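You operate a simulated robot arm through the tools that you are given. There is no shell and no other tool. Be economical: measure what you need, move in short steps, check, and stop when the job is done.

Carry out the task below with a simulated robot arm. There is one attempt and no reset: what you move stays moved.

JOB
Fit the black seal on the dark peg and cap the peg.
Fine: slip it over the blue cone, right down; cone back on the foam strip; red port cap on top. Set down upright: blue cone.

The check looks at the end state, three seconds after you hand in, the way a careful person would. Anything else that was tipped, shoved, dropped, spilled or broken makes it a failure. Lids that push on must go on centred and level and be pressed home; caps that screw on are set level and turned clockwise until they are tight.

ROBOT AND FRAMES
A 6-joint arm with a two-finger gripper on a trunk, on a base that drives. Base frame: it is fixed to the floor where the robot stands at the start and does not move with it; the origin is under the middle of the robot, x ahead of it, y to its left, z up; the surface under the hand at the start is at about z = 880. Units: mm, rad, N and s.
It reaches about 1298 mm from its shoulder. Its first joint turns from -2.601 to 2.601 rad. Places, roughly: foam strip top [500, -100, 900]; shoulder of the dark peg [500, 400, 900]; tip of the dark peg [500, 400, 900]. Payload 1.57 kg.
The tool frame sits at the grasp point between the pads (the TCP): z along the fingers, y along the line on which they close. The tips reach 21 mm beyond it. The gripper opens to 70 mm. The gripper's body begins 50 mm behind the TCP.
Orientation is that of the tool frame in the base frame, as [roll, pitch, yaw] about the fixed x, y, z axes, in that order (R = Rz(yaw) Ry(pitch) Rx(roll)). With the fingers straight down and closing along the base's y, the tool's x points along the base's -x, its y along +y and its z along -z.

CONTROLS
- The arm moves only by the tool move_arm. Its argument "commands" is a list that holds one entry, the list of rows, each a list of 7 numbers: the turn, a rotation vector about the tool's x, y, z in degrees, then the shift along the tool's x, y, z in cm, then the finger opening in cm, from 0 to 7. In form: [[[wx, wy, wz, x, y, z, hand], ...]]. A call has 1 to 20 rows; each row is the pose to reach, as a shift and turn from the pose commanded when the call began, along the tool's axes at that moment. Each row takes 0.2 s and may step no farther than 50 mm and 0.15 rad from the row before; otherwise, or with a gripper value out of range, the whole call is refused. Where a pose cannot be reached the arm comes as near as it can. A force on the tool above 40 N (or 10 N above the force at the start of the call, whichever is more), or a blocked arm, ends the call early, and 0.2 s more pass. Each finger halts on what it meets, pressing with about 30 N; the grip force reading is that of the motor and also rises with nothing between the fingers. The clock runs only during rows and for 0.2 s after the last one: add rows that repeat a pose to give the fingers time. It gives the time, the measured TCP pose, the force on the tool (base axes), the opening and the grip force at its end, in the units of the frame above (readings bear some noise), with the torque about the TCP (base axes, N m) and any sound that the robot's microphone picked up, and new pictures: "show" is both (left out), scene, wrist or none.
- Cameras (640 x 400 px; columns grow to the right, rows downward): "scene" is now at [23, 188.8, 1851.5]; the picture's right is [-0.03, -1.00, 0.00], its down [-0.82, 0.02, -0.57] and it looks along [0.57, -0.02, -0.82] (base axes); focal length 296 px, centre (320, 200). "wrist" rides on the gripper at [79, 4, -81] in the tool frame; the picture's right is [-0.05, 1.00, 0.00], its down [-0.67, -0.04, -0.74] and it looks along [-0.74, -0.04, 0.67] (tool axes); focal length 256 px, centre (320, 200). There is no depth. A picture from a camera that has moved, and an enlarged one, comes with that camera's place and axes in the base frame and with its lens. The place of the scene camera against the robot may be out by one fixed shift of up to 25 mm in any direction.
- move_column(by): slides the trunk up (or, below 0, down) by that many mm; the arm and the scene camera ride with it, the base frame stays. It gives what a move gives, with no picture.
- steer(legs): drives the robot by 1 to 6 legs, each [ahead, turn to the left] in mm and rad, along the robot's own axes; the way and the turn of a leg run together, so that a leg with both is an arc; at most 1500 mm and 3.142 rad a leg. The arm and the cameras ride along, it lands a little off, and it stops where it bumps. It gives what a move gives, and a new picture of the scene camera.
- turn_head(pan, tilt): turns the head with the scene camera to pan (to the left, within 2.705 rad either way) and tilt (down, from -0.506 to 1.204), counted from straight ahead of the robot. It gives what a move gives, and a new picture of the scene camera.
- zoom(camera, box): a new picture of the part [left, top, right, bottom] of that camera's present view, enlarged. The clock stands still meanwhile.
- close_job(): hands the job in; it is judged then, once.

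Work in short steps. Places have to be worked out from the pictures, the camera data and where the tool is seen: move nearer, look again, correct. Check each grasp and each placing, and mend what went wrong. You have 120 turns and 260 pictures in all, those below and enlarged ones among them. Open the gripper and draw the arm clear of the work before you hand the job in, unless the task says otherwise; then end with one line.

The tools are called after "Call:" as a command line: name --argument value ..., lists and objects as JSON in quotes. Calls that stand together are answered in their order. move_arm: Moves the arm, as the interface text tells. Its arguments: {"type":"object","properties":{"commands":{"type":"array","items":{"type":"array","items":{"type":"array","items":{"type":"number"}}}},"show":{"type":"string","enum":["both","scene","wrist","none"]}},"required":["commands"]} The other tools are called the same way: move_column (by) slides the trunk up or down; steer (legs) drives the base; turn_head (pan, tilt) turns the head that bears the scene camera; zoom (camera, box) takes an enlarged picture of a part of a camera's view; close_job () hands the job in.

At the start:

```text
t: 0.0
ee_pos: [685.5, 177.9, 1208.9]
tool_rot: [3.142, 0.001, 3.136]
force: [0.0, -0.2, -1.2]
torque: [0.0, 0.0, 0.0]
grip_width: 69.9
grasp_force: 0.0
trunk travel left (down, up): [-890.0, 80.0]
robot x, y, heading: [2.2, 17.6, -0.001]
head pan, tilt: [-0.028, 0.962]
```

scene: 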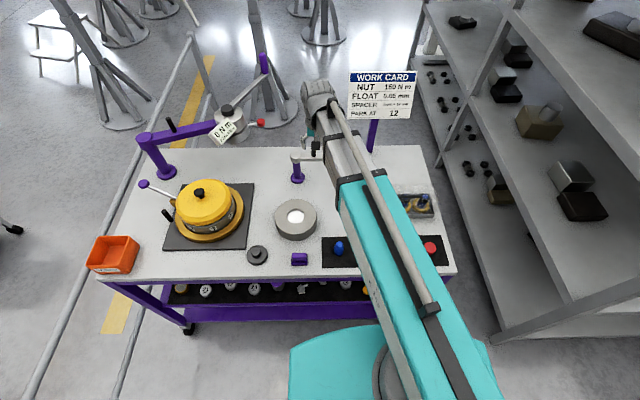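
wrist: 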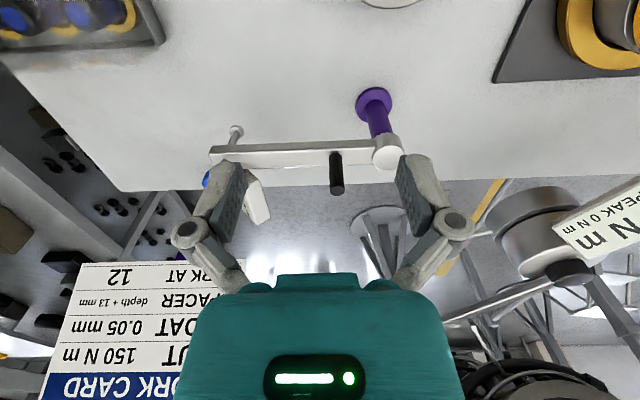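

I'll look closer at the table before moving, to find the seal, the peg, the cone and the cap.

Call:
zoom --camera "scene" --box '[80, 160, 280, 300]'

Call:
zoom --camera "scene" --box '[230, 180, 470, 310]'

```text
2.86 times, centred on (180, 230) of scene
camera zoom: at [23.0, 188.8, 1851.5], right [-0.03, -1.0, 0.0], down [-0.82, 0.02, -0.57], along [0.57, -0.02, -0.82], focal length 845 px, centre (720, 114)
```

zoom: 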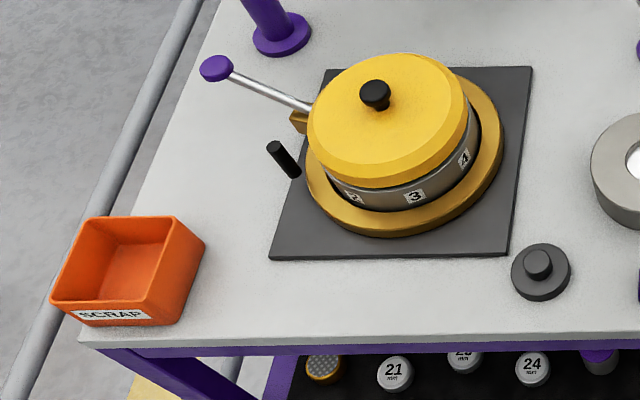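

```text
2.67 times, centred on (350, 245) of scene
camera zoom: at [23.0, 188.8, 1851.5], right [-0.03, -1.0, 0.0], down [-0.82, 0.02, -0.57], along [0.57, -0.02, -0.82], focal length 789 px, centre (240, 80)
```

zoom: 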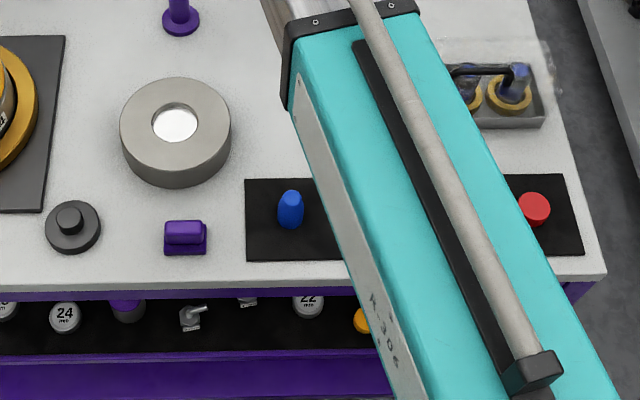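

The dark peg is near (460, 390), the blue cone near (477, 105) and the red cap near (470, -218). The seal is probably hidden under the arm on the foam strip. I'll bring the hand back above the foam for a look.

Call:
move_arm --commands '[[[0, 0, 0, 3.2, -3.0, 0, 7], [0, 0, 0, 6.4, -6, 0, 7], [0, 0, 0, 9.6, -9, 0, 7], [0, 0, 0, 12.8, -12, 0, 7], [0, 0, 0, 16, -15, 0, 7], [0, 0, 0, 19.2, -18, 1, 7], [0, 0, 0, 22.4, -21, 3, 7], [0, 0, 0, 25.5, -23.8, 5, 7], [0, 0, 0, 25.5, -23.8, 8, 7]]]'

```text
t: 2.0
ee_pos: [529.8, -74.5, 1208.9]
tool_rot: [-3.14, 0.0, 3.137]
force: [-0.1, -0.2, -0.2]
torque: [0.01, 0.0, -0.02]
grip_width: 70.2
grasp_force: 0.1
out of reach, approached as far as the arm can: row 5, 6, 7, 8, 9
trunk travel left (down, up): [-890.0, 80.0]
robot x, y, heading: [1.1, 20.8, -0.0]
head pan, tilt: [-0.028, 0.962]
camera scene: at [23.1, 188.9, 1851.5], right [-0.03, -1.0, 0.0], down [-0.82, 0.02, -0.57], along [0.57, -0.02, -0.82], focal length 296 px, centre (320, 200)
camera wrist: at [450.2, -70.2, 1290.4], right [0.06, 1.0, 0.0], down [0.67, -0.04, 0.74], along [0.74, -0.04, -0.67], focal length 256 px, centre (320, 200)
```

scene: 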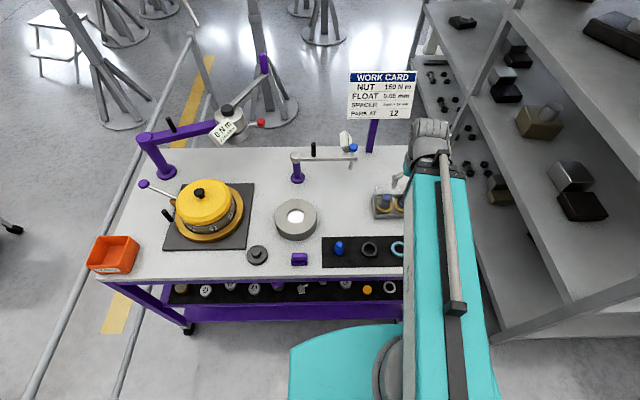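
wrist: 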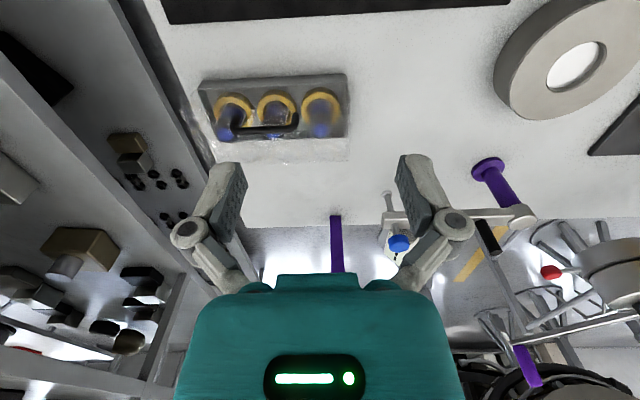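

The black seal is at about scene (370, 250), with a light-blue ring beside it. The arm can't fold any closer than x≈530, so I'll drive the base back 250 mm.

Call:
steer --legs '[[-250, 0]]'

```text
t: 4.1
ee_pos: [277.6, -75.2, 1208.8]
tool_rot: [3.141, 0.0, 3.136]
force: [-0.5, 0.1, 0.0]
torque: [0.02, -0.01, 0.0]
grip_width: 69.9
grasp_force: 0.0
trunk travel left (down, up): [-890.0, 80.0]
robot x, y, heading: [-251.4, 19.0, 0.006]
head pan, tilt: [-0.028, 0.962]
camera scene: at [-228.7, 188.5, 1851.5], right [-0.03, -1.0, 0.0], down [-0.82, 0.02, -0.57], along [0.57, -0.02, -0.82], focal length 296 px, centre (320, 200)
```

scene: 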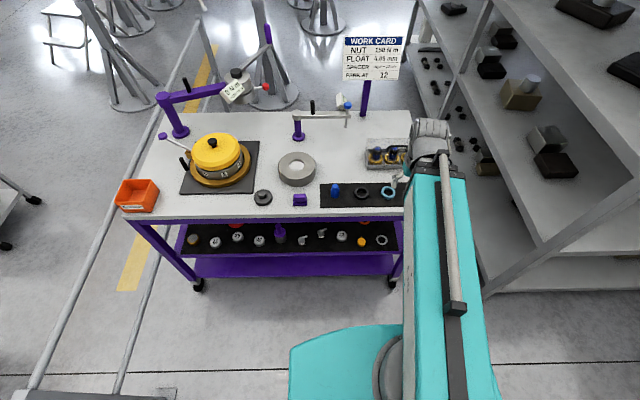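

Next I'll move the hand to about (390, 20, 1090), so the wrist camera looks over the foam strip.

Call:
move_arm --commands '[[[0, 0, 0, -3, 2.5, 2, 7], [0, 0, 0, -6, 5, 4.5, 7], [0, 0, 0, -9, 7.5, 7.5, 7], [0, 0, 0, -11, 9.5, 11, 7], [0, 0, 0, -11, 9.5, 12, 7]]]'

```text
t: 5.3
ee_pos: [384.5, 19.1, 1209.9]
tool_rot: [-3.141, -0.002, 3.137]
force: [0.4, 0.4, -0.1]
torque: [-0.02, 0.0, 0.0]
grip_width: 70.1
grasp_force: 0.0
out of reach, approached as far as the arm can: row 1, 2, 3, 4, 5
trunk travel left (down, up): [-890.0, 80.0]
robot x, y, heading: [-249.1, 19.2, 0.001]
head pan, tilt: [-0.028, 0.962]
camera scene: at [-228.5, 188.1, 1851.6], right [-0.03, -1.0, 0.0], down [-0.82, 0.02, -0.57], along [0.57, -0.02, -0.82], focal length 296 px, centre (320, 200)
camera wrist: at [307.5, 24.4, 1290.7], right [0.06, 1.0, 0.0], down [0.67, -0.04, 0.74], along [0.74, -0.04, -0.67], focal length 256 px, centre (320, 200)
```

scene: 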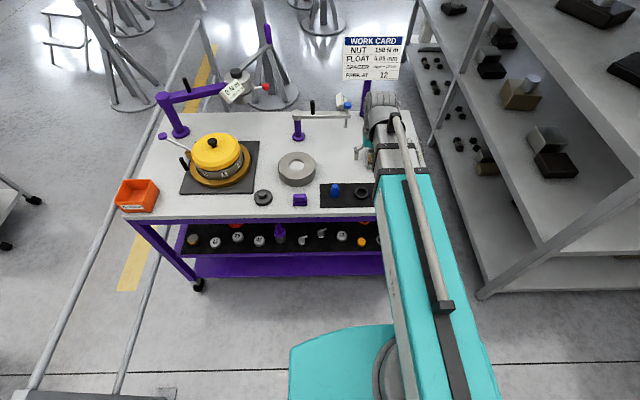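
wrist: 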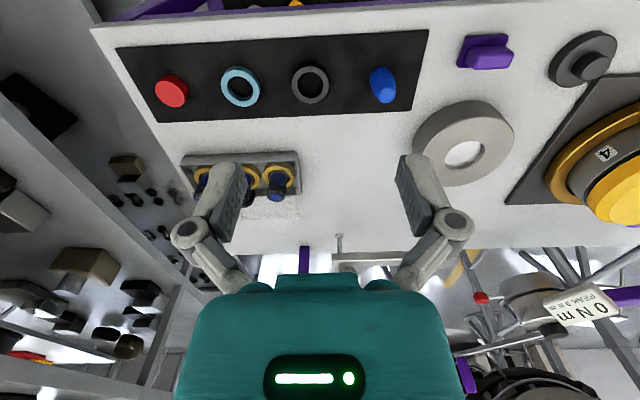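

At this reach the arm can't go below z≈1209, so I'll lower the trunk by 180 mm.

Call:
move_column --by -180

Call:
zoom --camera "wrist" --box '[0, 0, 640, 400]'

```text
t: 7.3
ee_pos: [386.7, 20.4, 1028.6]
tool_rot: [-3.141, -0.004, 3.137]
force: [-0.5, -1.1, 0.5]
torque: [0.0, -0.02, 0.01]
grip_width: 70.1
grasp_force: 0.0
trunk travel left (down, up): [-710.0, 260.0]
robot x, y, heading: [-249.5, 19.6, 0.002]
head pan, tilt: [-0.028, 0.962]
```

```text
1.00 times, centred on (320, 200) of wrist (not enlarged: the box is as wide or as high as the picture)
camera zoom: at [307.9, 24.5, 1110.5], right [0.06, 1.0, 0.0], down [0.67, -0.04, 0.74], along [0.74, -0.04, -0.67], focal length 256 px, centre (320, 200)
```

zoom: 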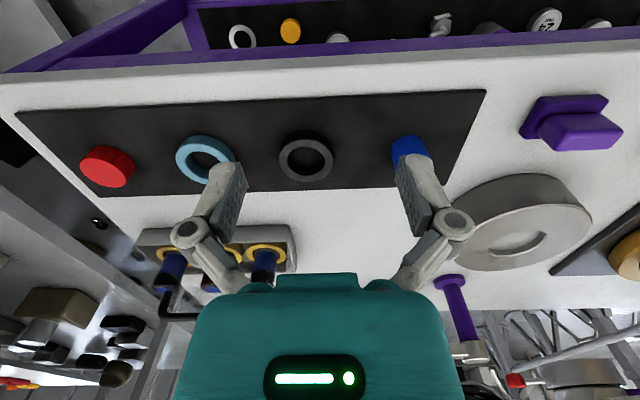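

Triangulating the seal from the two wrist views gives (478, 1, ~891), with an outer diameter of about 57 mm. I'll zoom in on each part.

Call:
zoom --camera "wrist" --box '[240, 90, 500, 250]'

Call:
zoom --camera "scene" --box '[220, 150, 420, 270]'

```text
2.46 times, centred on (370, 170) of wrist
camera zoom: at [307.9, 24.5, 1110.5], right [0.06, 1.0, 0.0], down [0.67, -0.04, 0.74], along [0.74, -0.04, -0.67], focal length 630 px, centre (197, 274)
```

zoom: 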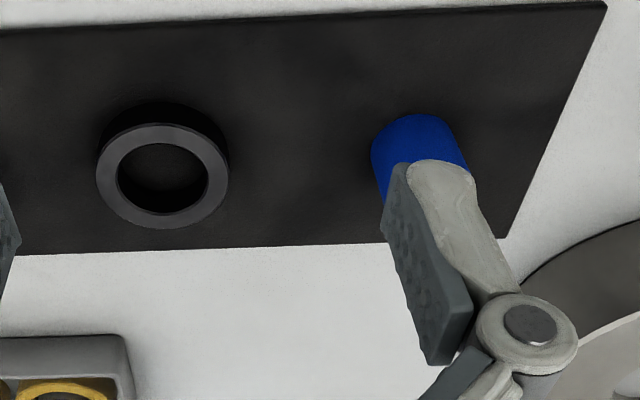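

```text
3.20 times, centred on (320, 210) of scene
camera zoom: at [-227.9, 188.4, 1671.5], right [-0.03, -1.0, 0.0], down [-0.82, 0.02, -0.57], along [0.57, -0.02, -0.82], focal length 947 px, centre (320, 168)
```

zoom: 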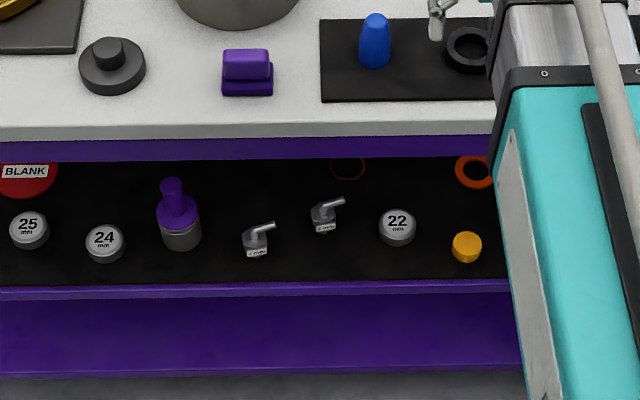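

The seal is about 56 mm outside and 39 mm inside. The cone is about 35 mm at its base, and the peg disc about 72 mm. I'll move the hand in front of the peg for a close look.

Call:
move_arm --commands '[[[0, 0, 0, 0, 4.6, 0, 7], [0, 0, 0, 0, 9.2, 0, 7], [0, 0, 0, 0, 13.8, 0, 7], [0, 0, 0, 0, 18.4, 0, 7], [0, 0, 0, 0, 23, 0, 7], [0, 0, 0, 0, 27.6, 0, 7], [0, 0, 0, 0, 32.2, 0, 7], [0, 0, 0, 0, 36.5, 0, 7], [0, 0, 0, 0, 36.5, 0, 7]]]'

```text
t: 9.3
ee_pos: [388.8, 385.1, 1028.3]
tool_rot: [3.141, -0.001, 3.137]
force: [0.0, -0.1, 0.0]
torque: [-0.04, -0.03, 0.0]
grip_width: 69.8
grasp_force: 0.0
trunk travel left (down, up): [-710.0, 260.0]
robot x, y, heading: [-247.9, 18.1, 0.002]
head pan, tilt: [-0.028, 0.962]
camera scene: at [-227.9, 188.9, 1671.5], right [-0.03, -1.0, 0.0], down [-0.82, 0.02, -0.57], along [0.57, -0.02, -0.82], focal length 296 px, centre (320, 200)
camera wrist: at [309.2, 390.5, 1110.4], right [0.06, 1.0, 0.0], down [0.67, -0.04, 0.74], along [0.74, -0.04, -0.67], focal length 256 px, centre (320, 200)
```

scene: 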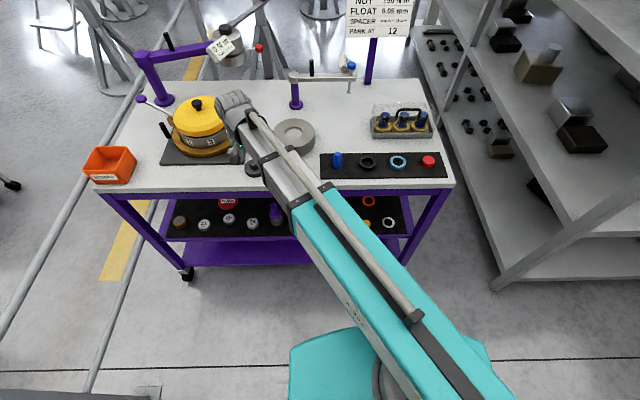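
wrist: 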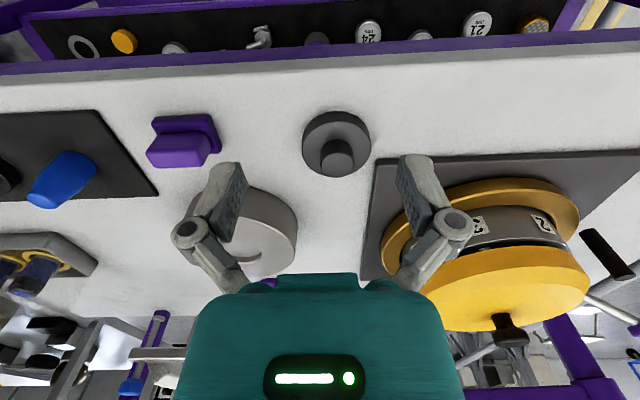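

Call:
zoom --camera "wrist" --box '[256, 90, 416, 190]'

Call:
zoom --camera "scene" --box '[310, 140, 450, 190]'

Call:
zoom --camera "wrist" --box '[0, 110, 160, 230]'

```text
4.00 times, centred on (336, 140) of wrist
camera zoom: at [309.2, 390.5, 1110.4], right [0.06, 1.0, 0.0], down [0.67, -0.04, 0.74], along [0.74, -0.04, -0.67], focal length 1024 px, centre (256, 440)
```

zoom: 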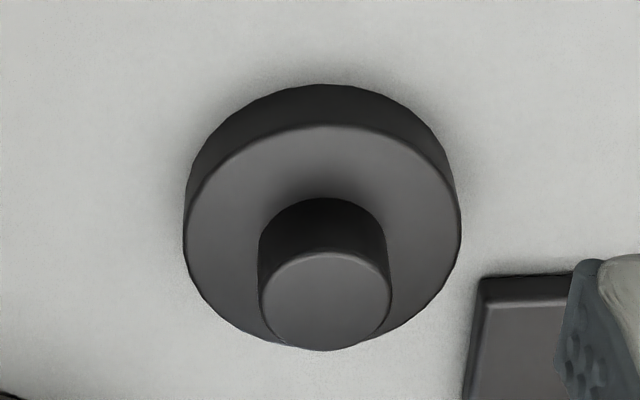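

```text
4.57 times, centred on (380, 165) of scene
camera zoom: at [-227.9, 188.9, 1671.5], right [-0.03, -1.0, 0.0], down [-0.82, 0.02, -0.57], along [0.57, -0.02, -0.82], focal length 1352 px, centre (46, 360)
```

zoom: 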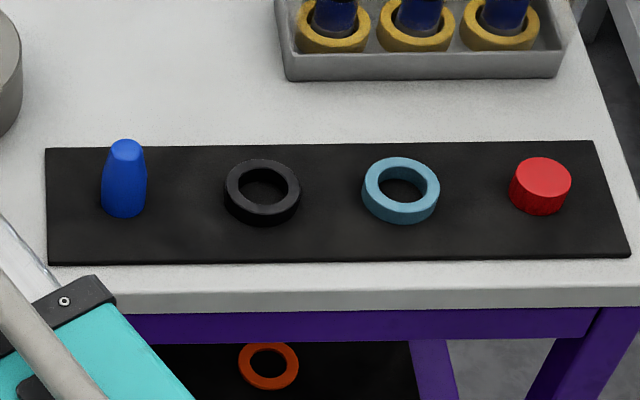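

```text
3.33 times, centred on (80, 170) of wrist
camera zoom: at [309.2, 390.5, 1110.4], right [0.06, 1.0, 0.0], down [0.67, -0.04, 0.74], along [0.74, -0.04, -0.67], focal length 853 px, centre (1120, 300)
```

zoom: 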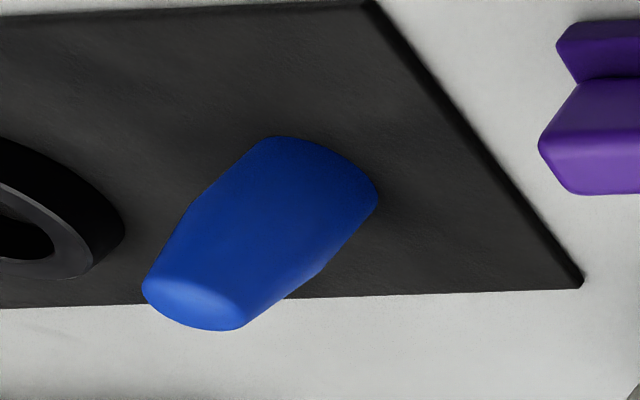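

From this view the peg axis is at about (468, 399), with the shoulder at z≈898 and the tip at z≈922. It's 31 mm across on a 70 mm disc. The cone stands at about (485, 98), z 886 to 937, with a cylindrical lower half. I'll move in front of the cone for a centred look.

Call:
move_arm --commands '[[[0, 0, 0, 0, -4.6, 0, 7], [0, 0, 0, 0, -9.2, 0, 7], [0, 0, 0, 0, -13.8, 0, 7], [0, 0, 0, 0, -18.4, 0, 7], [0, 0, 0, 0, -23, 0, 7], [0, 0, 0, 0, -26, 0, 7], [0, 0, 0, 0, -28.6, 0, 7], [0, 0, 0, 0, -28.6, 0, 7]]]' --show "wrist"

Call:
zoom --camera "wrist" --box '[240, 90, 400, 190]'

```text
t: 11.1
ee_pos: [387.3, 98.4, 1029.1]
tool_rot: [-3.142, -0.002, 3.138]
force: [0.3, -0.2, -0.4]
torque: [-0.01, 0.03, -0.03]
grip_width: 69.9
grasp_force: 0.1
trunk travel left (down, up): [-710.0, 260.0]
robot x, y, heading: [-249.4, 20.9, 0.0]
head pan, tilt: [-0.028, 0.962]
camera wrist: at [308.4, 103.3, 1110.5], right [0.06, 1.0, 0.0], down [0.67, -0.04, 0.74], along [0.74, -0.04, -0.67], focal length 256 px, centre (320, 200)
```

wrist: 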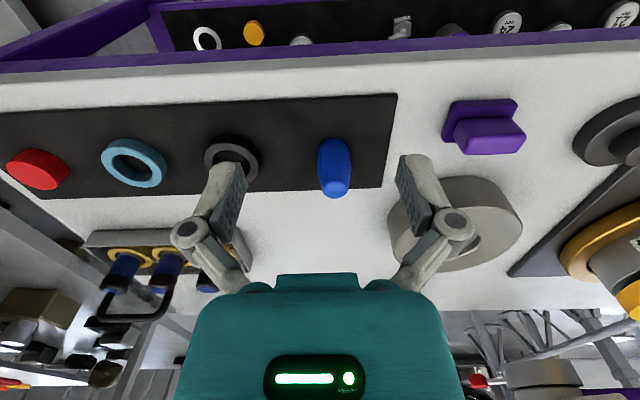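

```text
4.00 times, centred on (320, 140) of wrist
camera zoom: at [308.4, 103.3, 1110.5], right [0.06, 1.0, 0.0], down [0.67, -0.04, 0.74], along [0.74, -0.04, -0.67], focal length 1024 px, centre (320, 440)
```

zoom: 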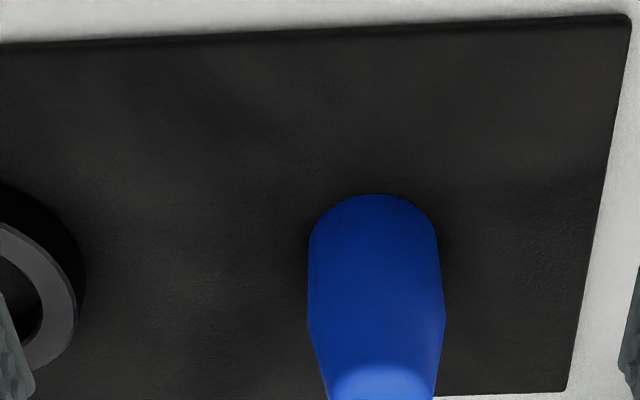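

The cone axis now comes out at about (479, 108.5), 34 mm across. I'll move over it at the present height and then go down with the trunk.

Call:
move_arm --commands '[[[0, 0, 0, -4.6, 0.5, 0, 7], [0, 0, 0, -9.2, 1.0, 0, 7], [0, 0, 0, -9.2, 1.0, 0, 7]]]'

Call:
move_column --by -60

Call:
zoom --camera "wrist" --box '[160, 0, 480, 200]'

Call:
zoom --camera "scene" --box '[280, 80, 440, 180]'

```text
t: 11.9
ee_pos: [479.1, 108.6, 1028.7]
tool_rot: [3.14, -0.001, 3.137]
force: [-0.2, -0.9, 0.5]
torque: [-0.02, 0.01, 0.02]
grip_width: 70.1
grasp_force: 0.1
trunk travel left (down, up): [-710.0, 260.0]
robot x, y, heading: [-253.8, 22.1, 0.0]
head pan, tilt: [-0.028, 0.962]
camera scene: at [-227.9, 188.5, 1671.5], right [-0.03, -1.0, 0.0], down [-0.82, 0.02, -0.57], along [0.57, -0.02, -0.82], focal length 296 px, centre (320, 200)
camera wrist: at [400.0, 112.8, 1110.4], right [0.06, 1.0, 0.0], down [0.67, -0.04, 0.74], along [0.74, -0.04, -0.67], focal length 256 px, centre (320, 200)
```

scene: 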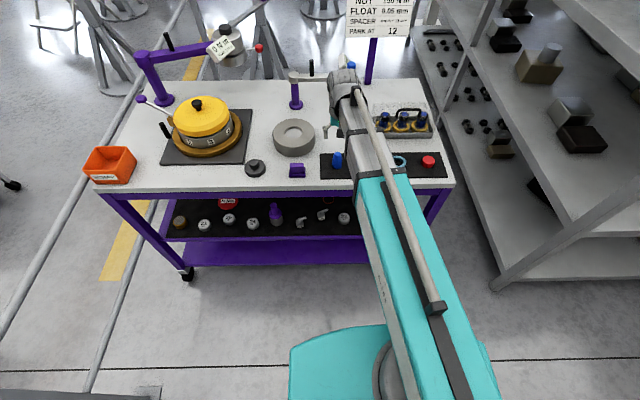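
wrist: 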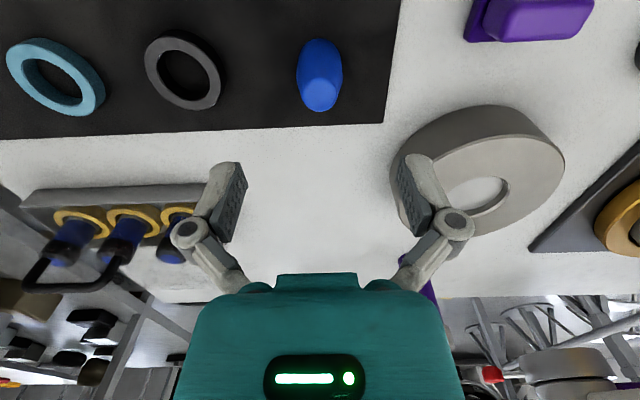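

```text
t: 12.9
ee_pos: [479.3, 107.8, 970.1]
tool_rot: [3.14, -0.003, 3.139]
force: [0.4, 0.5, 0.2]
torque: [0.0, 0.01, 0.0]
grip_width: 70.0
grasp_force: 0.1
trunk travel left (down, up): [-650.0, 320.0]
robot x, y, heading: [-250.0, 20.6, 0.004]
head pan, tilt: [-0.028, 0.962]
```

```text
2.00 times, centred on (320, 100) of wrist
camera zoom: at [399.9, 112.8, 1050.5], right [0.06, 1.0, 0.0], down [0.67, -0.04, 0.74], along [0.74, -0.04, -0.67], focal length 512 px, centre (320, 400)
```

zoom: 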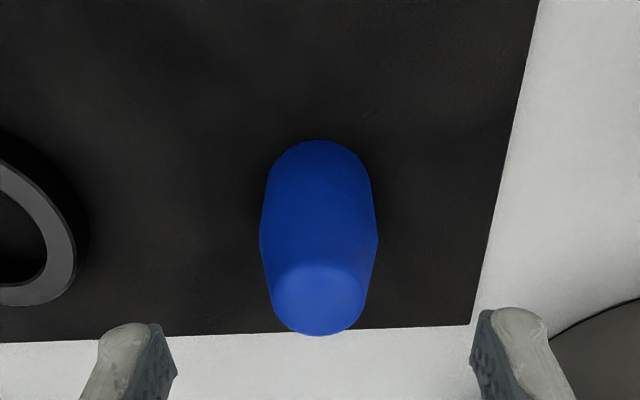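

```text
4.00 times, centred on (360, 130) of scene
camera zoom: at [-227.9, 188.4, 1611.5], right [-0.03, -1.0, 0.0], down [-0.82, 0.02, -0.57], along [0.57, -0.02, -0.82], focal length 1183 px, centre (160, 480)
```

zoom: 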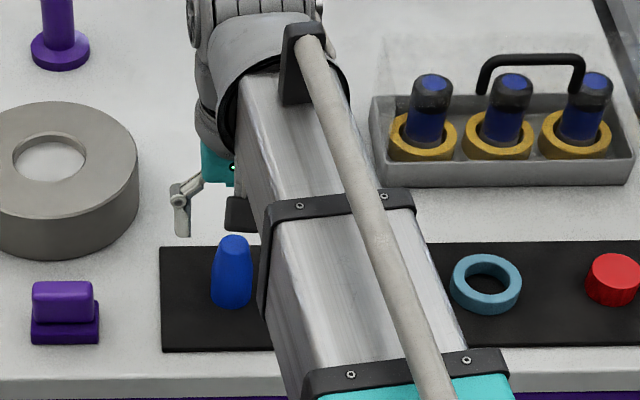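

The cone top is at about (480, 108, 942), the cylindrical part runs from z 886 to 914, and the fingers straddle it evenly. I'll go down 56 mm and close.

Call:
move_column --by -56

Call:
move_arm --commands '[[[0, 0, 0, 0, 0, 0, 5], [0, 0, 0, 0, 0, 0, 4], [0, 0, 0, 0, 0, 0, 3], [0, 0, 0, 0, 0, 0, 2.6], [0, 0, 0, 0, 0, 0, 2.6]]]' --show "wrist"

```text
t: 13.9
ee_pos: [479.4, 108.3, 913.3]
tool_rot: [3.141, -0.003, 3.137]
force: [-0.1, 0.1, -0.2]
torque: [0.03, 0.01, 0.01]
grip_width: 70.1
grasp_force: 0.1
trunk travel left (down, up): [-594.0, 376.0]
robot x, y, heading: [-246.4, 16.0, 0.0]
head pan, tilt: [-0.028, 0.962]
```

```text
t: 15.1
ee_pos: [479.1, 108.1, 913.2]
tool_rot: [3.141, -0.002, 3.136]
force: [0.3, -0.5, 2.2]
torque: [0.02, 0.01, -0.01]
grip_width: 33.7
grasp_force: 29.6
trunk travel left (down, up): [-594.0, 376.0]
robot x, y, heading: [-250.5, 19.5, 0.005]
head pan, tilt: [-0.028, 0.962]
camera wrist: at [399.9, 112.7, 994.5], right [0.06, 1.0, 0.0], down [0.67, -0.04, 0.74], along [0.74, -0.04, -0.67], focal length 256 px, centre (320, 200)
```

wrist: 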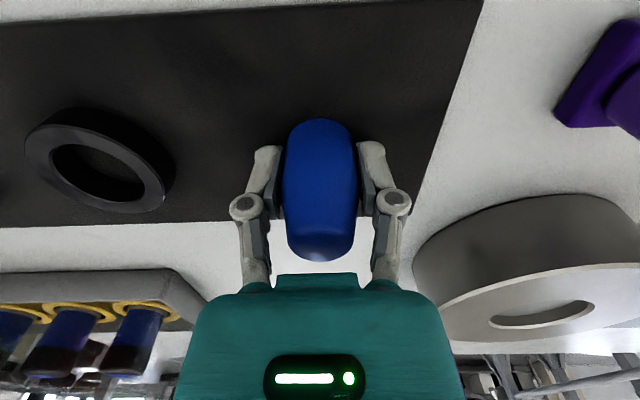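

The cone is gripped at 33.7 mm. I'll lift it 100 mm and carry it to the peg.

Call:
move_column --by 100

Call:
move_arm --commands '[[[0, 0, 0, 0.2, 4.6, 0, 2.6], [0, 0, 0, 0.4, 9.2, 0, 2.6], [0, 0, 0, 0.6, 13.8, 0, 2.6], [0, 0, 0, 0.8, 18.4, 0, 2.6], [0, 0, 0, 1.0, 23, 0, 2.6], [0, 0, 0, 1.2, 27.0, 0, 2.6], [0, 0, 0, 1.2, 29.1, 0, 2.6], [0, 0, 0, 1.2, 29.1, 0, 2.6]]]'

Call:
zoom --camera "wrist" --box '[200, 0, 440, 150]'

```text
t: 16.4
ee_pos: [479.0, 107.1, 1012.7]
tool_rot: [-3.14, -0.002, 3.137]
force: [0.9, -1.0, -0.2]
torque: [0.04, 0.0, -0.01]
grip_width: 33.6
grasp_force: 29.8
trunk travel left (down, up): [-694.0, 276.0]
robot x, y, heading: [-249.6, 18.7, 0.001]
head pan, tilt: [-0.028, 0.962]
```

```text
t: 18.2
ee_pos: [466.9, 398.4, 1013.2]
tool_rot: [3.141, -0.002, 3.135]
force: [-0.4, 0.1, 0.2]
torque: [0.01, 0.02, 0.0]
grip_width: 33.4
grasp_force: 30.0
trunk travel left (down, up): [-694.0, 276.0]
robot x, y, heading: [-253.5, 15.8, 0.001]
head pan, tilt: [-0.028, 0.962]
camera scene: at [-227.8, 188.6, 1655.5], right [-0.03, -1.0, 0.0], down [-0.82, 0.02, -0.57], along [0.57, -0.02, -0.82], focal length 296 px, centre (320, 200)
camera wrist: at [388.8, 404.5, 1094.4], right [0.06, 1.0, 0.0], down [0.67, -0.04, 0.74], along [0.74, -0.04, -0.67], focal length 256 px, centre (320, 200)
```

scene: 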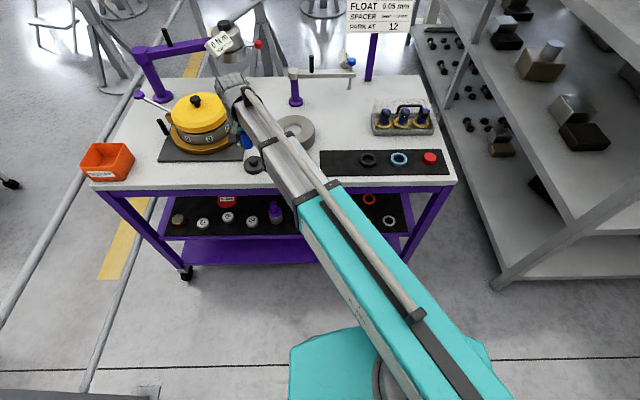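
wrist: 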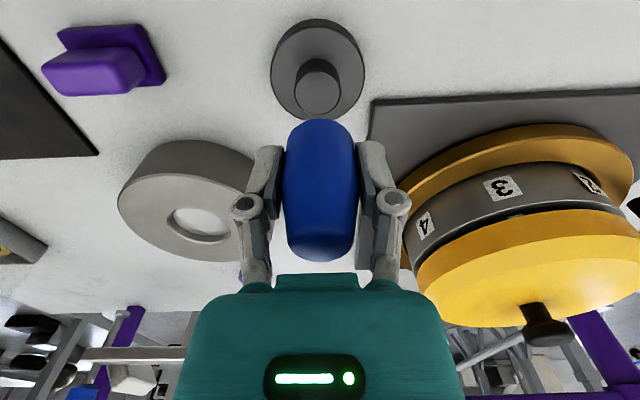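

```text
2.67 times, centred on (320, 75) of wrist
camera zoom: at [388.8, 404.5, 1094.4], right [0.06, 1.0, 0.0], down [0.67, -0.04, 0.74], along [0.74, -0.04, -0.67], focal length 683 px, centre (320, 533)
```

zoom: 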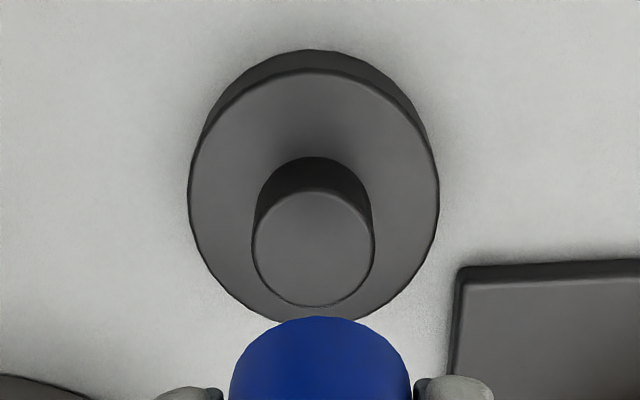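

Combining the views, the peg is at about (471.5, 398.8) with its tip at z≈920. The cone in the hand is at about (469, 400.4). I'll correct by that difference and lower the cone to just above the peg.

Call:
move_arm --commands '[[[0, 0, 0, -0.22, -0.15, 0, 2.6], [0, 0, 0, -0.22, -0.15, 0, 2.6]]]' --show "none"

Call:
move_column --by -54

Call:
zoom --camera "wrist" --box '[240, 50, 400, 150]'

Call:
zoom --camera "scene" --box '[210, 100, 290, 170]'

```text
t: 18.8
ee_pos: [469.8, 397.9, 1013.5]
tool_rot: [-3.141, -0.001, 3.137]
force: [0.6, -0.1, -0.5]
torque: [0.0, -0.01, -0.02]
grip_width: 33.6
grasp_force: 29.9
trunk travel left (down, up): [-694.0, 276.0]
robot x, y, heading: [-252.4, 19.0, -0.006]
head pan, tilt: [-0.028, 0.962]
```

```text
t: 19.8
ee_pos: [470.2, 398.0, 958.2]
tool_rot: [-3.142, -0.002, 3.136]
force: [1.0, -0.4, -1.4]
torque: [-0.02, -0.04, -0.03]
grip_width: 33.6
grasp_force: 29.7
trunk travel left (down, up): [-640.0, 330.0]
robot x, y, heading: [-249.1, 17.9, 0.004]
head pan, tilt: [-0.028, 0.962]
```

```text
4.00 times, centred on (320, 100) of wrist
camera zoom: at [391.4, 402.5, 1040.4], right [0.06, 1.0, 0.0], down [0.67, -0.04, 0.74], along [0.74, -0.04, -0.67], focal length 1024 px, centre (320, 600)
```

zoom: 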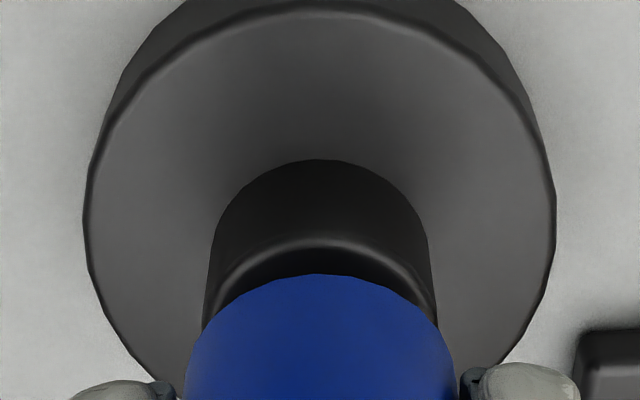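

```text
5.71 times, centred on (250, 135) of scene
camera zoom: at [-227.9, 188.4, 1601.5], right [-0.03, -1.0, 0.0], down [-0.82, 0.02, -0.57], along [0.57, -0.02, -0.82], focal length 1690 px, centre (720, 571)
```

zoom: 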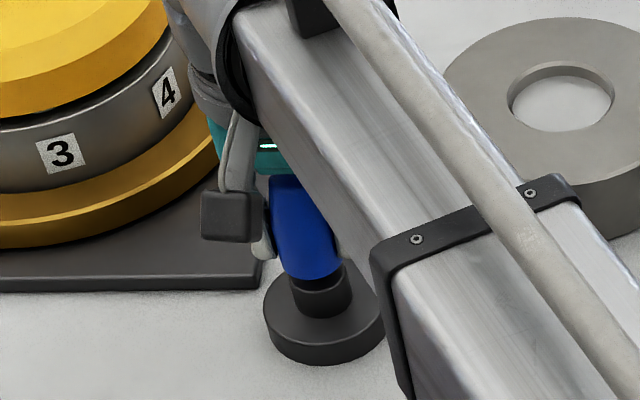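

The cone and peg line up in y. In x the cone looks about 0.7 mm short, so I'll shift that and lower with the arm in small steps, watching the force.

Call:
move_arm --commands '[[[0, 0, 0, -0.07, 0, 0, 2.6], [0, 0, 0, -0.07, 0, 0.3, 2.6], [0, 0, 0, -0.07, 0, 0.6, 2.6], [0, 0, 0, -0.07, 0, 0.8, 2.6], [0, 0, 0, -0.07, 0, 1.0, 2.6], [0, 0, 0, -0.07, 0, 1.2, 2.6], [0, 0, 0, -0.07, 0, 1.4, 2.6], [0, 0, 0, -0.07, 0, 1.6, 2.6], [0, 0, 0, -0.07, 0, 1.8, 2.6], [0, 0, 0, -0.07, 0, 2.0, 2.6]]]' --show "wrist"

```text
t: 21.9
ee_pos: [470.7, 399.4, 958.9]
tool_rot: [3.14, 0.0, 3.137]
force: [-0.3, -0.7, -0.1]
torque: [0.01, 0.03, 0.0]
grip_width: 33.4
grasp_force: 30.3
out of reach, approached as far as the arm can: row 2, 3, 4, 5, 6, 7, 8, 9, 10
trunk travel left (down, up): [-640.0, 330.0]
robot x, y, heading: [-251.3, 19.4, 0.001]
head pan, tilt: [-0.028, 0.962]
camera wrist: at [392.3, 402.5, 1040.4], right [0.06, 1.0, 0.0], down [0.67, -0.04, 0.74], along [0.74, -0.04, -0.67], focal length 256 px, centre (320, 200)
```

wrist: 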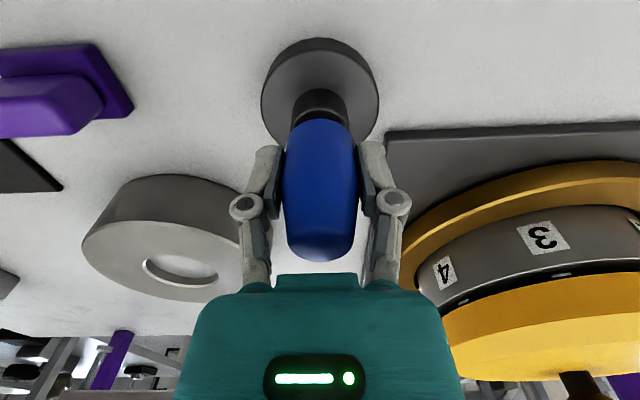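

The arm is at its lowest in this posture, so it can't descend from here. I'll raise it 120 mm and lower the trunk by the same, which gives it room to feel its way down.

Call:
move_arm --commands '[[[0, 0, 0, 0, 0, -4, 2.6], [0, 0, 0, 0, 0, -8, 2.6], [0, 0, 0, 0, 0, -12, 2.6], [0, 0, 0, 0, 0, -12, 2.6]]]' --show "none"

Call:
move_column --by -115

Call:
zoom --camera "wrist" --box '[240, 50, 400, 150]'

```text
t: 22.9
ee_pos: [471.9, 398.2, 959.3]
tool_rot: [-3.141, -0.002, 3.136]
force: [0.4, -0.6, -0.2]
torque: [0.0, -0.01, 0.03]
grip_width: 33.8
grasp_force: 30.0
out of reach, approached as far as the arm can: row 1, 2, 3, 4
trunk travel left (down, up): [-640.0, 330.0]
robot x, y, heading: [-253.4, 14.2, 0.003]
head pan, tilt: [-0.028, 0.962]
```

```text
t: 23.6
ee_pos: [467.5, 396.6, 928.4]
tool_rot: [3.137, 0.003, 3.138]
force: [-5.3, 2.3, 49.4]
torque: [0.2, -0.07, 0.05]
grip_width: 34.4
grasp_force: 6.1
trunk travel left (down, up): [-606.0, 364.0]
robot x, y, heading: [-253.1, 18.8, 0.005]
head pan, tilt: [-0.028, 0.962]
stopped: the force on the tool passed its limit at 195 N (the readings are from after the stop); the commanded pose is now the measured one
```

```text
4.00 times, centred on (320, 100) of wrist
camera zoom: at [389.1, 401.2, 1009.7], right [0.06, 1.0, 0.0], down [0.66, -0.04, 0.75], along [0.75, -0.04, -0.67], focal length 1024 px, centre (320, 600)
```

zoom: 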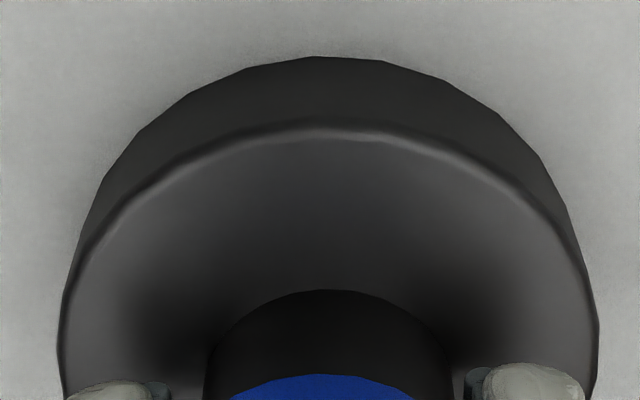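

The arm doesn't move vertically at all; only the trunk changes height. The 34 mm of descent pressed the cone onto the peg and the call stopped on force. I'll look before doing anything else.

Call:
zoom --camera "wrist" --box '[200, 60, 440, 290]'

Call:
zoom --camera "scene" --box '[210, 90, 290, 160]'

```text
1.74 times, centred on (320, 175) of wrist
camera zoom: at [389.1, 401.2, 1009.7], right [0.06, 1.0, 0.0], down [0.66, -0.04, 0.75], along [0.75, -0.04, -0.67], focal length 445 px, centre (320, 244)
```

zoom: 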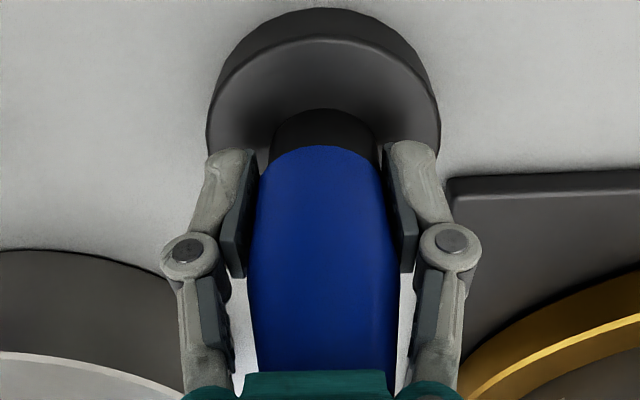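

```text
5.71 times, centred on (250, 125) of scene
camera zoom: at [-233.4, 185.9, 1568.1], right [-0.03, -1.0, 0.0], down [-0.82, 0.02, -0.57], along [0.57, -0.01, -0.82], focal length 1690 px, centre (720, 629)
```

zoom: 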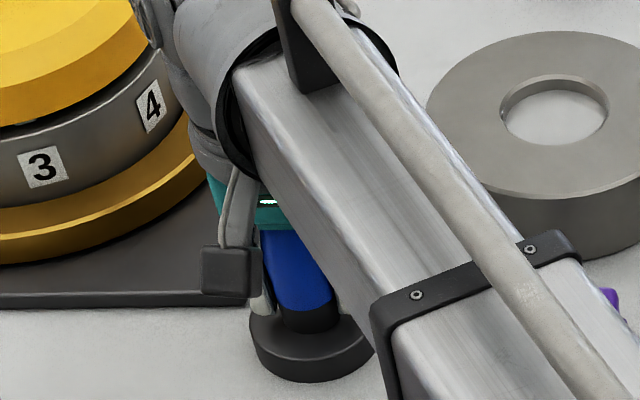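

The cone slid up in the fingers until its top met the palm. Its base is now standing on the peg tip at z≈921, so the cone sits on the tip rather than over the peg. I'll raise the trunk a little to relieve the load.

Call:
move_column --by 4

Call:
move_arm --commands '[[[0, 0, 0, 0, 0, 0, 2.6], [0, 0, 0, 0, 0, 0, 2.6]]]' --show "wrist"

Call:
zoom --camera "wrist" --box '[240, 70, 400, 170]'

```text
t: 24.1
ee_pos: [471.7, 397.8, 928.2]
tool_rot: [3.14, 0.002, 3.136]
force: [-3.8, 0.5, 12.3]
torque: [-0.01, 0.03, -0.03]
grip_width: 32.8
grasp_force: 30.5
trunk travel left (down, up): [-610.0, 360.0]
robot x, y, heading: [-247.8, 17.6, 0.001]
head pan, tilt: [-0.028, 0.962]
```

```text
t: 24.8
ee_pos: [471.9, 397.2, 929.8]
tool_rot: [3.139, 0.002, 3.136]
force: [-3.4, 0.4, 11.5]
torque: [0.0, 0.04, 0.02]
grip_width: 32.6
grasp_force: 30.4
trunk travel left (down, up): [-610.0, 360.0]
robot x, y, heading: [-252.5, 15.3, 0.002]
head pan, tilt: [-0.028, 0.962]
camera wrist: at [392.5, 402.3, 1010.6], right [0.06, 1.0, 0.0], down [0.66, -0.04, 0.75], along [0.74, -0.04, -0.67], focal length 256 px, centre (320, 200)
```

wrist: 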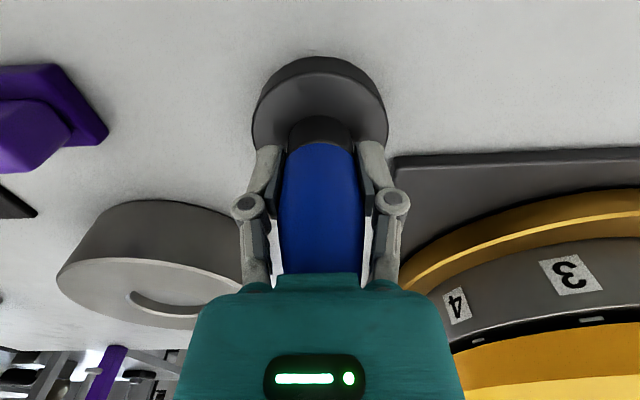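

```text
4.00 times, centred on (320, 120) of wrist
camera zoom: at [392.5, 402.3, 1010.6], right [0.06, 1.0, 0.0], down [0.66, -0.04, 0.75], along [0.74, -0.04, -0.67], focal length 1024 px, centre (320, 520)
```

zoom: 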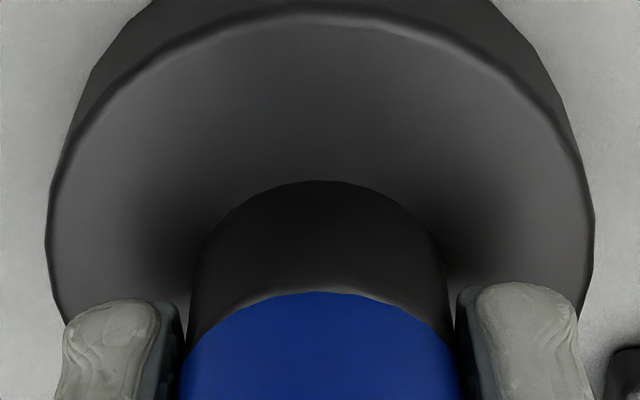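

The cone base is nearly concentric with the peg tip, maybe 0.5 mm too far in +x. I'll unload fully, shift 0.5 mm, then press lightly, release and look.

Call:
move_column --by 2

Call:
move_arm --commands '[[[0, 0, 0, 0.05, 0, 0, 2.6], [0, 0, 0, 0.05, 0, 0, 2.6]]]' --show "none"

Call:
zoom --camera "wrist" --box '[240, 70, 400, 170]'

```text
t: 25.3
ee_pos: [474.5, 397.6, 930.1]
tool_rot: [3.141, 0.001, 3.137]
force: [0.2, -2.9, -2.2]
torque: [-0.06, -0.05, 0.01]
grip_width: 32.7
grasp_force: 30.1
trunk travel left (down, up): [-612.0, 358.0]
robot x, y, heading: [-252.3, 18.8, -0.002]
head pan, tilt: [-0.028, 0.962]
```

```text
t: 25.9
ee_pos: [472.4, 398.4, 930.9]
tool_rot: [3.14, 0.001, 3.137]
force: [2.4, -3.8, -0.9]
torque: [-0.1, -0.01, 0.02]
grip_width: 32.4
grasp_force: 29.5
trunk travel left (down, up): [-612.0, 358.0]
robot x, y, heading: [-248.7, 15.8, 0.002]
head pan, tilt: [-0.028, 0.962]
```

```text
4.00 times, centred on (320, 120) of wrist
camera zoom: at [392.9, 402.3, 1011.8], right [0.06, 1.0, 0.0], down [0.67, -0.04, 0.75], along [0.74, -0.04, -0.67], focal length 1024 px, centre (320, 520)
```

zoom: 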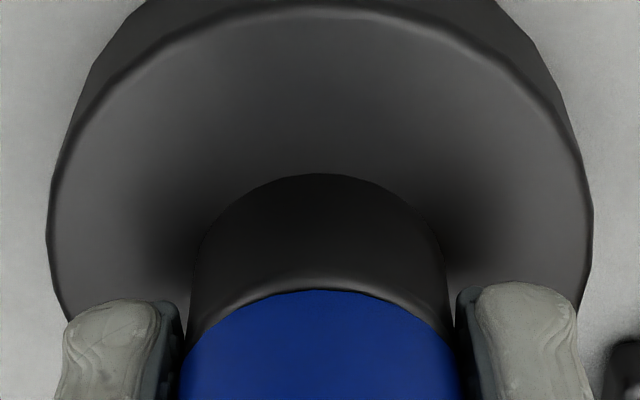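

There's a small side force with almost no vertical load, so the cone is resting on the tip. I'll open the fingers and check how it stands.

Call:
move_arm --commands '[[[0, 0, 0, 0, 0, 0, 3.6], [0, 0, 0, 0, 0, 0, 4.5], [0, 0, 0, 0, 0, 0, 6], [0, 0, 0, 0, 0, 0, 7], [0, 0, 0, 0, 0, 0, 7]]]' --show "none"

Call:
zoom --camera "wrist" --box '[240, 70, 400, 170]'

Call:
zoom --camera "wrist" --box '[200, 60, 440, 290]'

```text
t: 27.1
ee_pos: [471.4, 398.3, 930.7]
tool_rot: [3.14, 0.0, 3.137]
force: [0.1, 0.6, -0.3]
torque: [0.01, 0.01, -0.01]
grip_width: 70.0
grasp_force: 0.1
trunk travel left (down, up): [-612.0, 358.0]
robot x, y, heading: [-250.4, 19.7, 0.002]
head pan, tilt: [-0.028, 0.962]
```

```text
4.00 times, centred on (320, 120) of wrist
camera zoom: at [392.7, 402.5, 1011.9], right [0.06, 1.0, 0.0], down [0.67, -0.04, 0.75], along [0.74, -0.04, -0.67], focal length 1024 px, centre (320, 520)
```

zoom: 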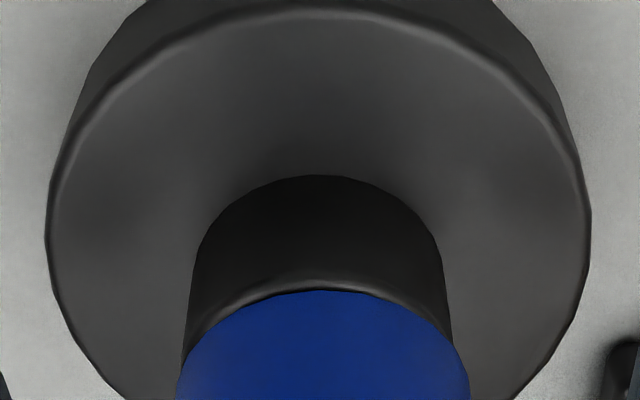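

```text
1.74 times, centred on (320, 175) of wrist
camera zoom: at [392.7, 402.5, 1011.9], right [0.06, 1.0, 0.0], down [0.67, -0.04, 0.75], along [0.74, -0.04, -0.67], focal length 445 px, centre (320, 244)
```

zoom: 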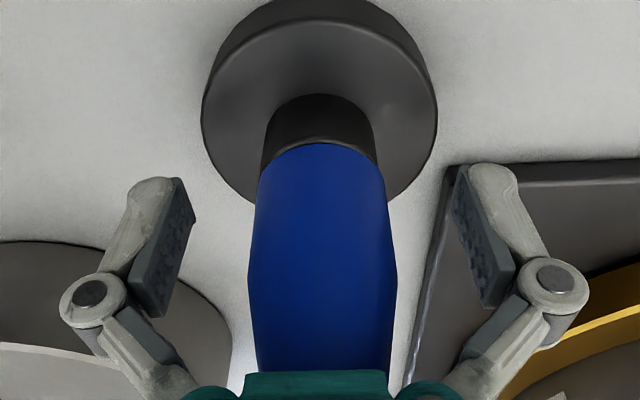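

The cone stands upright on the peg tip, concentric to within about 0.5 mm. I'll raise the hand straight up clear of it and go over to the seal.

Call:
move_column --by 110

Call:
move_arm --commands '[[[0, 0, 0, 0, -4.5, 0, 7], [0, 0, 0, 0, -9, 0, 7], [0, 0, 0, 0, -13.5, 0, 7], [0, 0, 0, 0, -18, 0, 7], [0, 0, 0, -0.2, -22.5, 0, 7], [0, 0, 0, -0.4, -27, 0, 7], [0, 0, 0, -0.6, -31.5, 0, 7], [0, 0, 0, -0.8, -36, 0, 7], [0, 0, 0, -1.0, -39.8, 0, 7], [0, 0, 0, -1.0, -39.8, 0, 7]]]'

Call:
zoom --camera "wrist" --box '[220, 20, 420, 145]'

Call:
zoom --camera "scene" --box '[200, 90, 300, 180]'

```text
t: 28.5
ee_pos: [471.3, 398.7, 1040.9]
tool_rot: [3.14, 0.001, 3.136]
force: [0.6, 0.0, 0.4]
torque: [-0.03, 0.01, 0.02]
grip_width: 70.1
grasp_force: 0.0
trunk travel left (down, up): [-722.0, 248.0]
robot x, y, heading: [-252.6, 18.6, 0.004]
head pan, tilt: [-0.028, 0.962]
```

```text
t: 30.7
ee_pos: [480.3, 0.0, 1039.9]
tool_rot: [3.141, -0.001, 3.136]
force: [0.1, 0.9, -0.5]
torque: [0.02, 0.02, 0.0]
grip_width: 70.0
grasp_force: 0.1
trunk travel left (down, up): [-722.0, 248.0]
robot x, y, heading: [-253.7, 20.1, 0.002]
head pan, tilt: [-0.028, 0.962]
camera scene: at [-227.7, 188.2, 1683.2], right [-0.03, -1.0, 0.0], down [-0.82, 0.02, -0.57], along [0.57, -0.01, -0.82], focal length 296 px, centre (320, 200)
camera wrist: at [401.1, 4.2, 1121.9], right [0.06, 1.0, 0.0], down [0.67, -0.04, 0.75], along [0.74, -0.04, -0.67], focal length 256 px, centre (320, 200)
```

scene: 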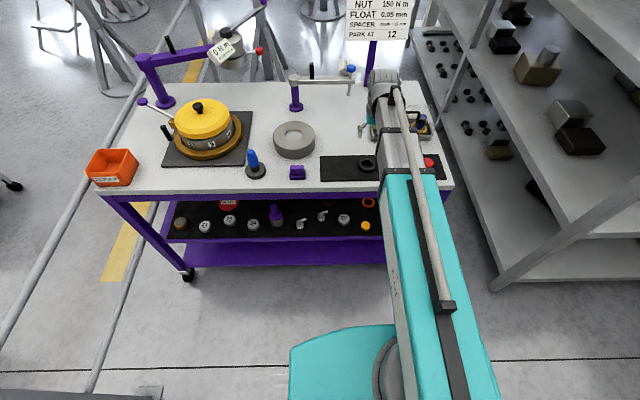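
wrist: 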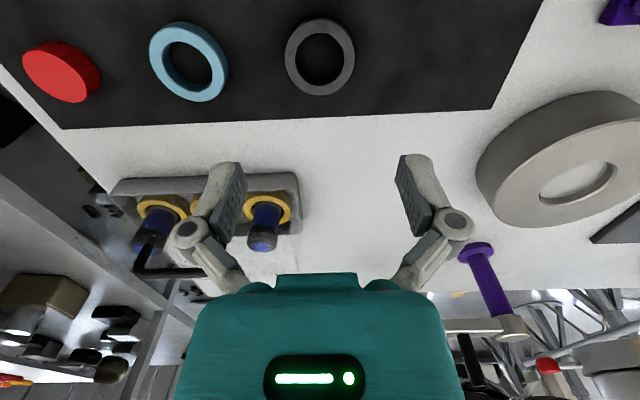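

```text
3.20 times, centred on (320, 82) of wrist
camera zoom: at [401.1, 4.2, 1121.9], right [0.06, 1.0, 0.0], down [0.67, -0.04, 0.75], along [0.74, -0.04, -0.67], focal length 819 px, centre (320, 576)
```

zoom: 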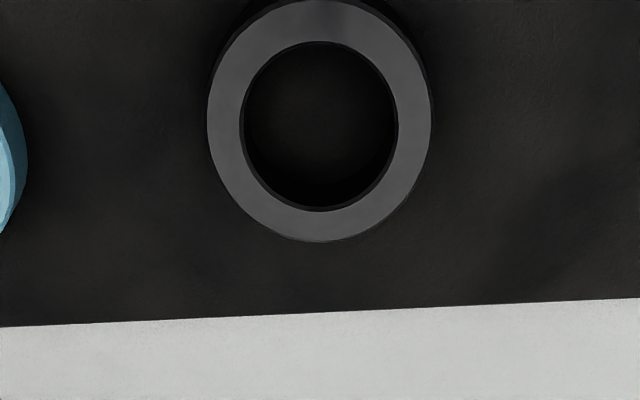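

```text
4.44 times, centred on (250, 135) of scene
camera zoom: at [-227.7, 188.2, 1683.2], right [-0.03, -1.0, 0.0], down [-0.82, 0.02, -0.57], along [0.57, -0.01, -0.82], focal length 1315 px, centre (631, 489)
```

zoom: 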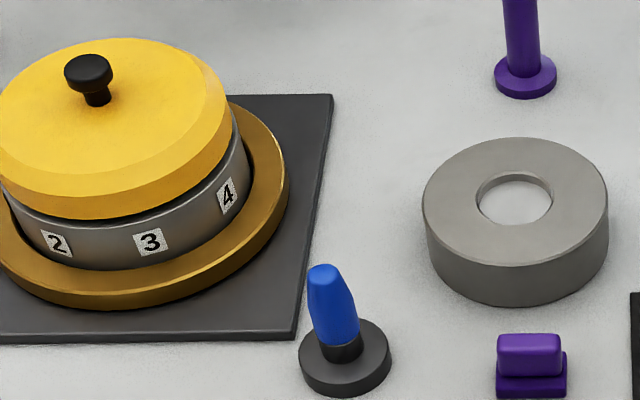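

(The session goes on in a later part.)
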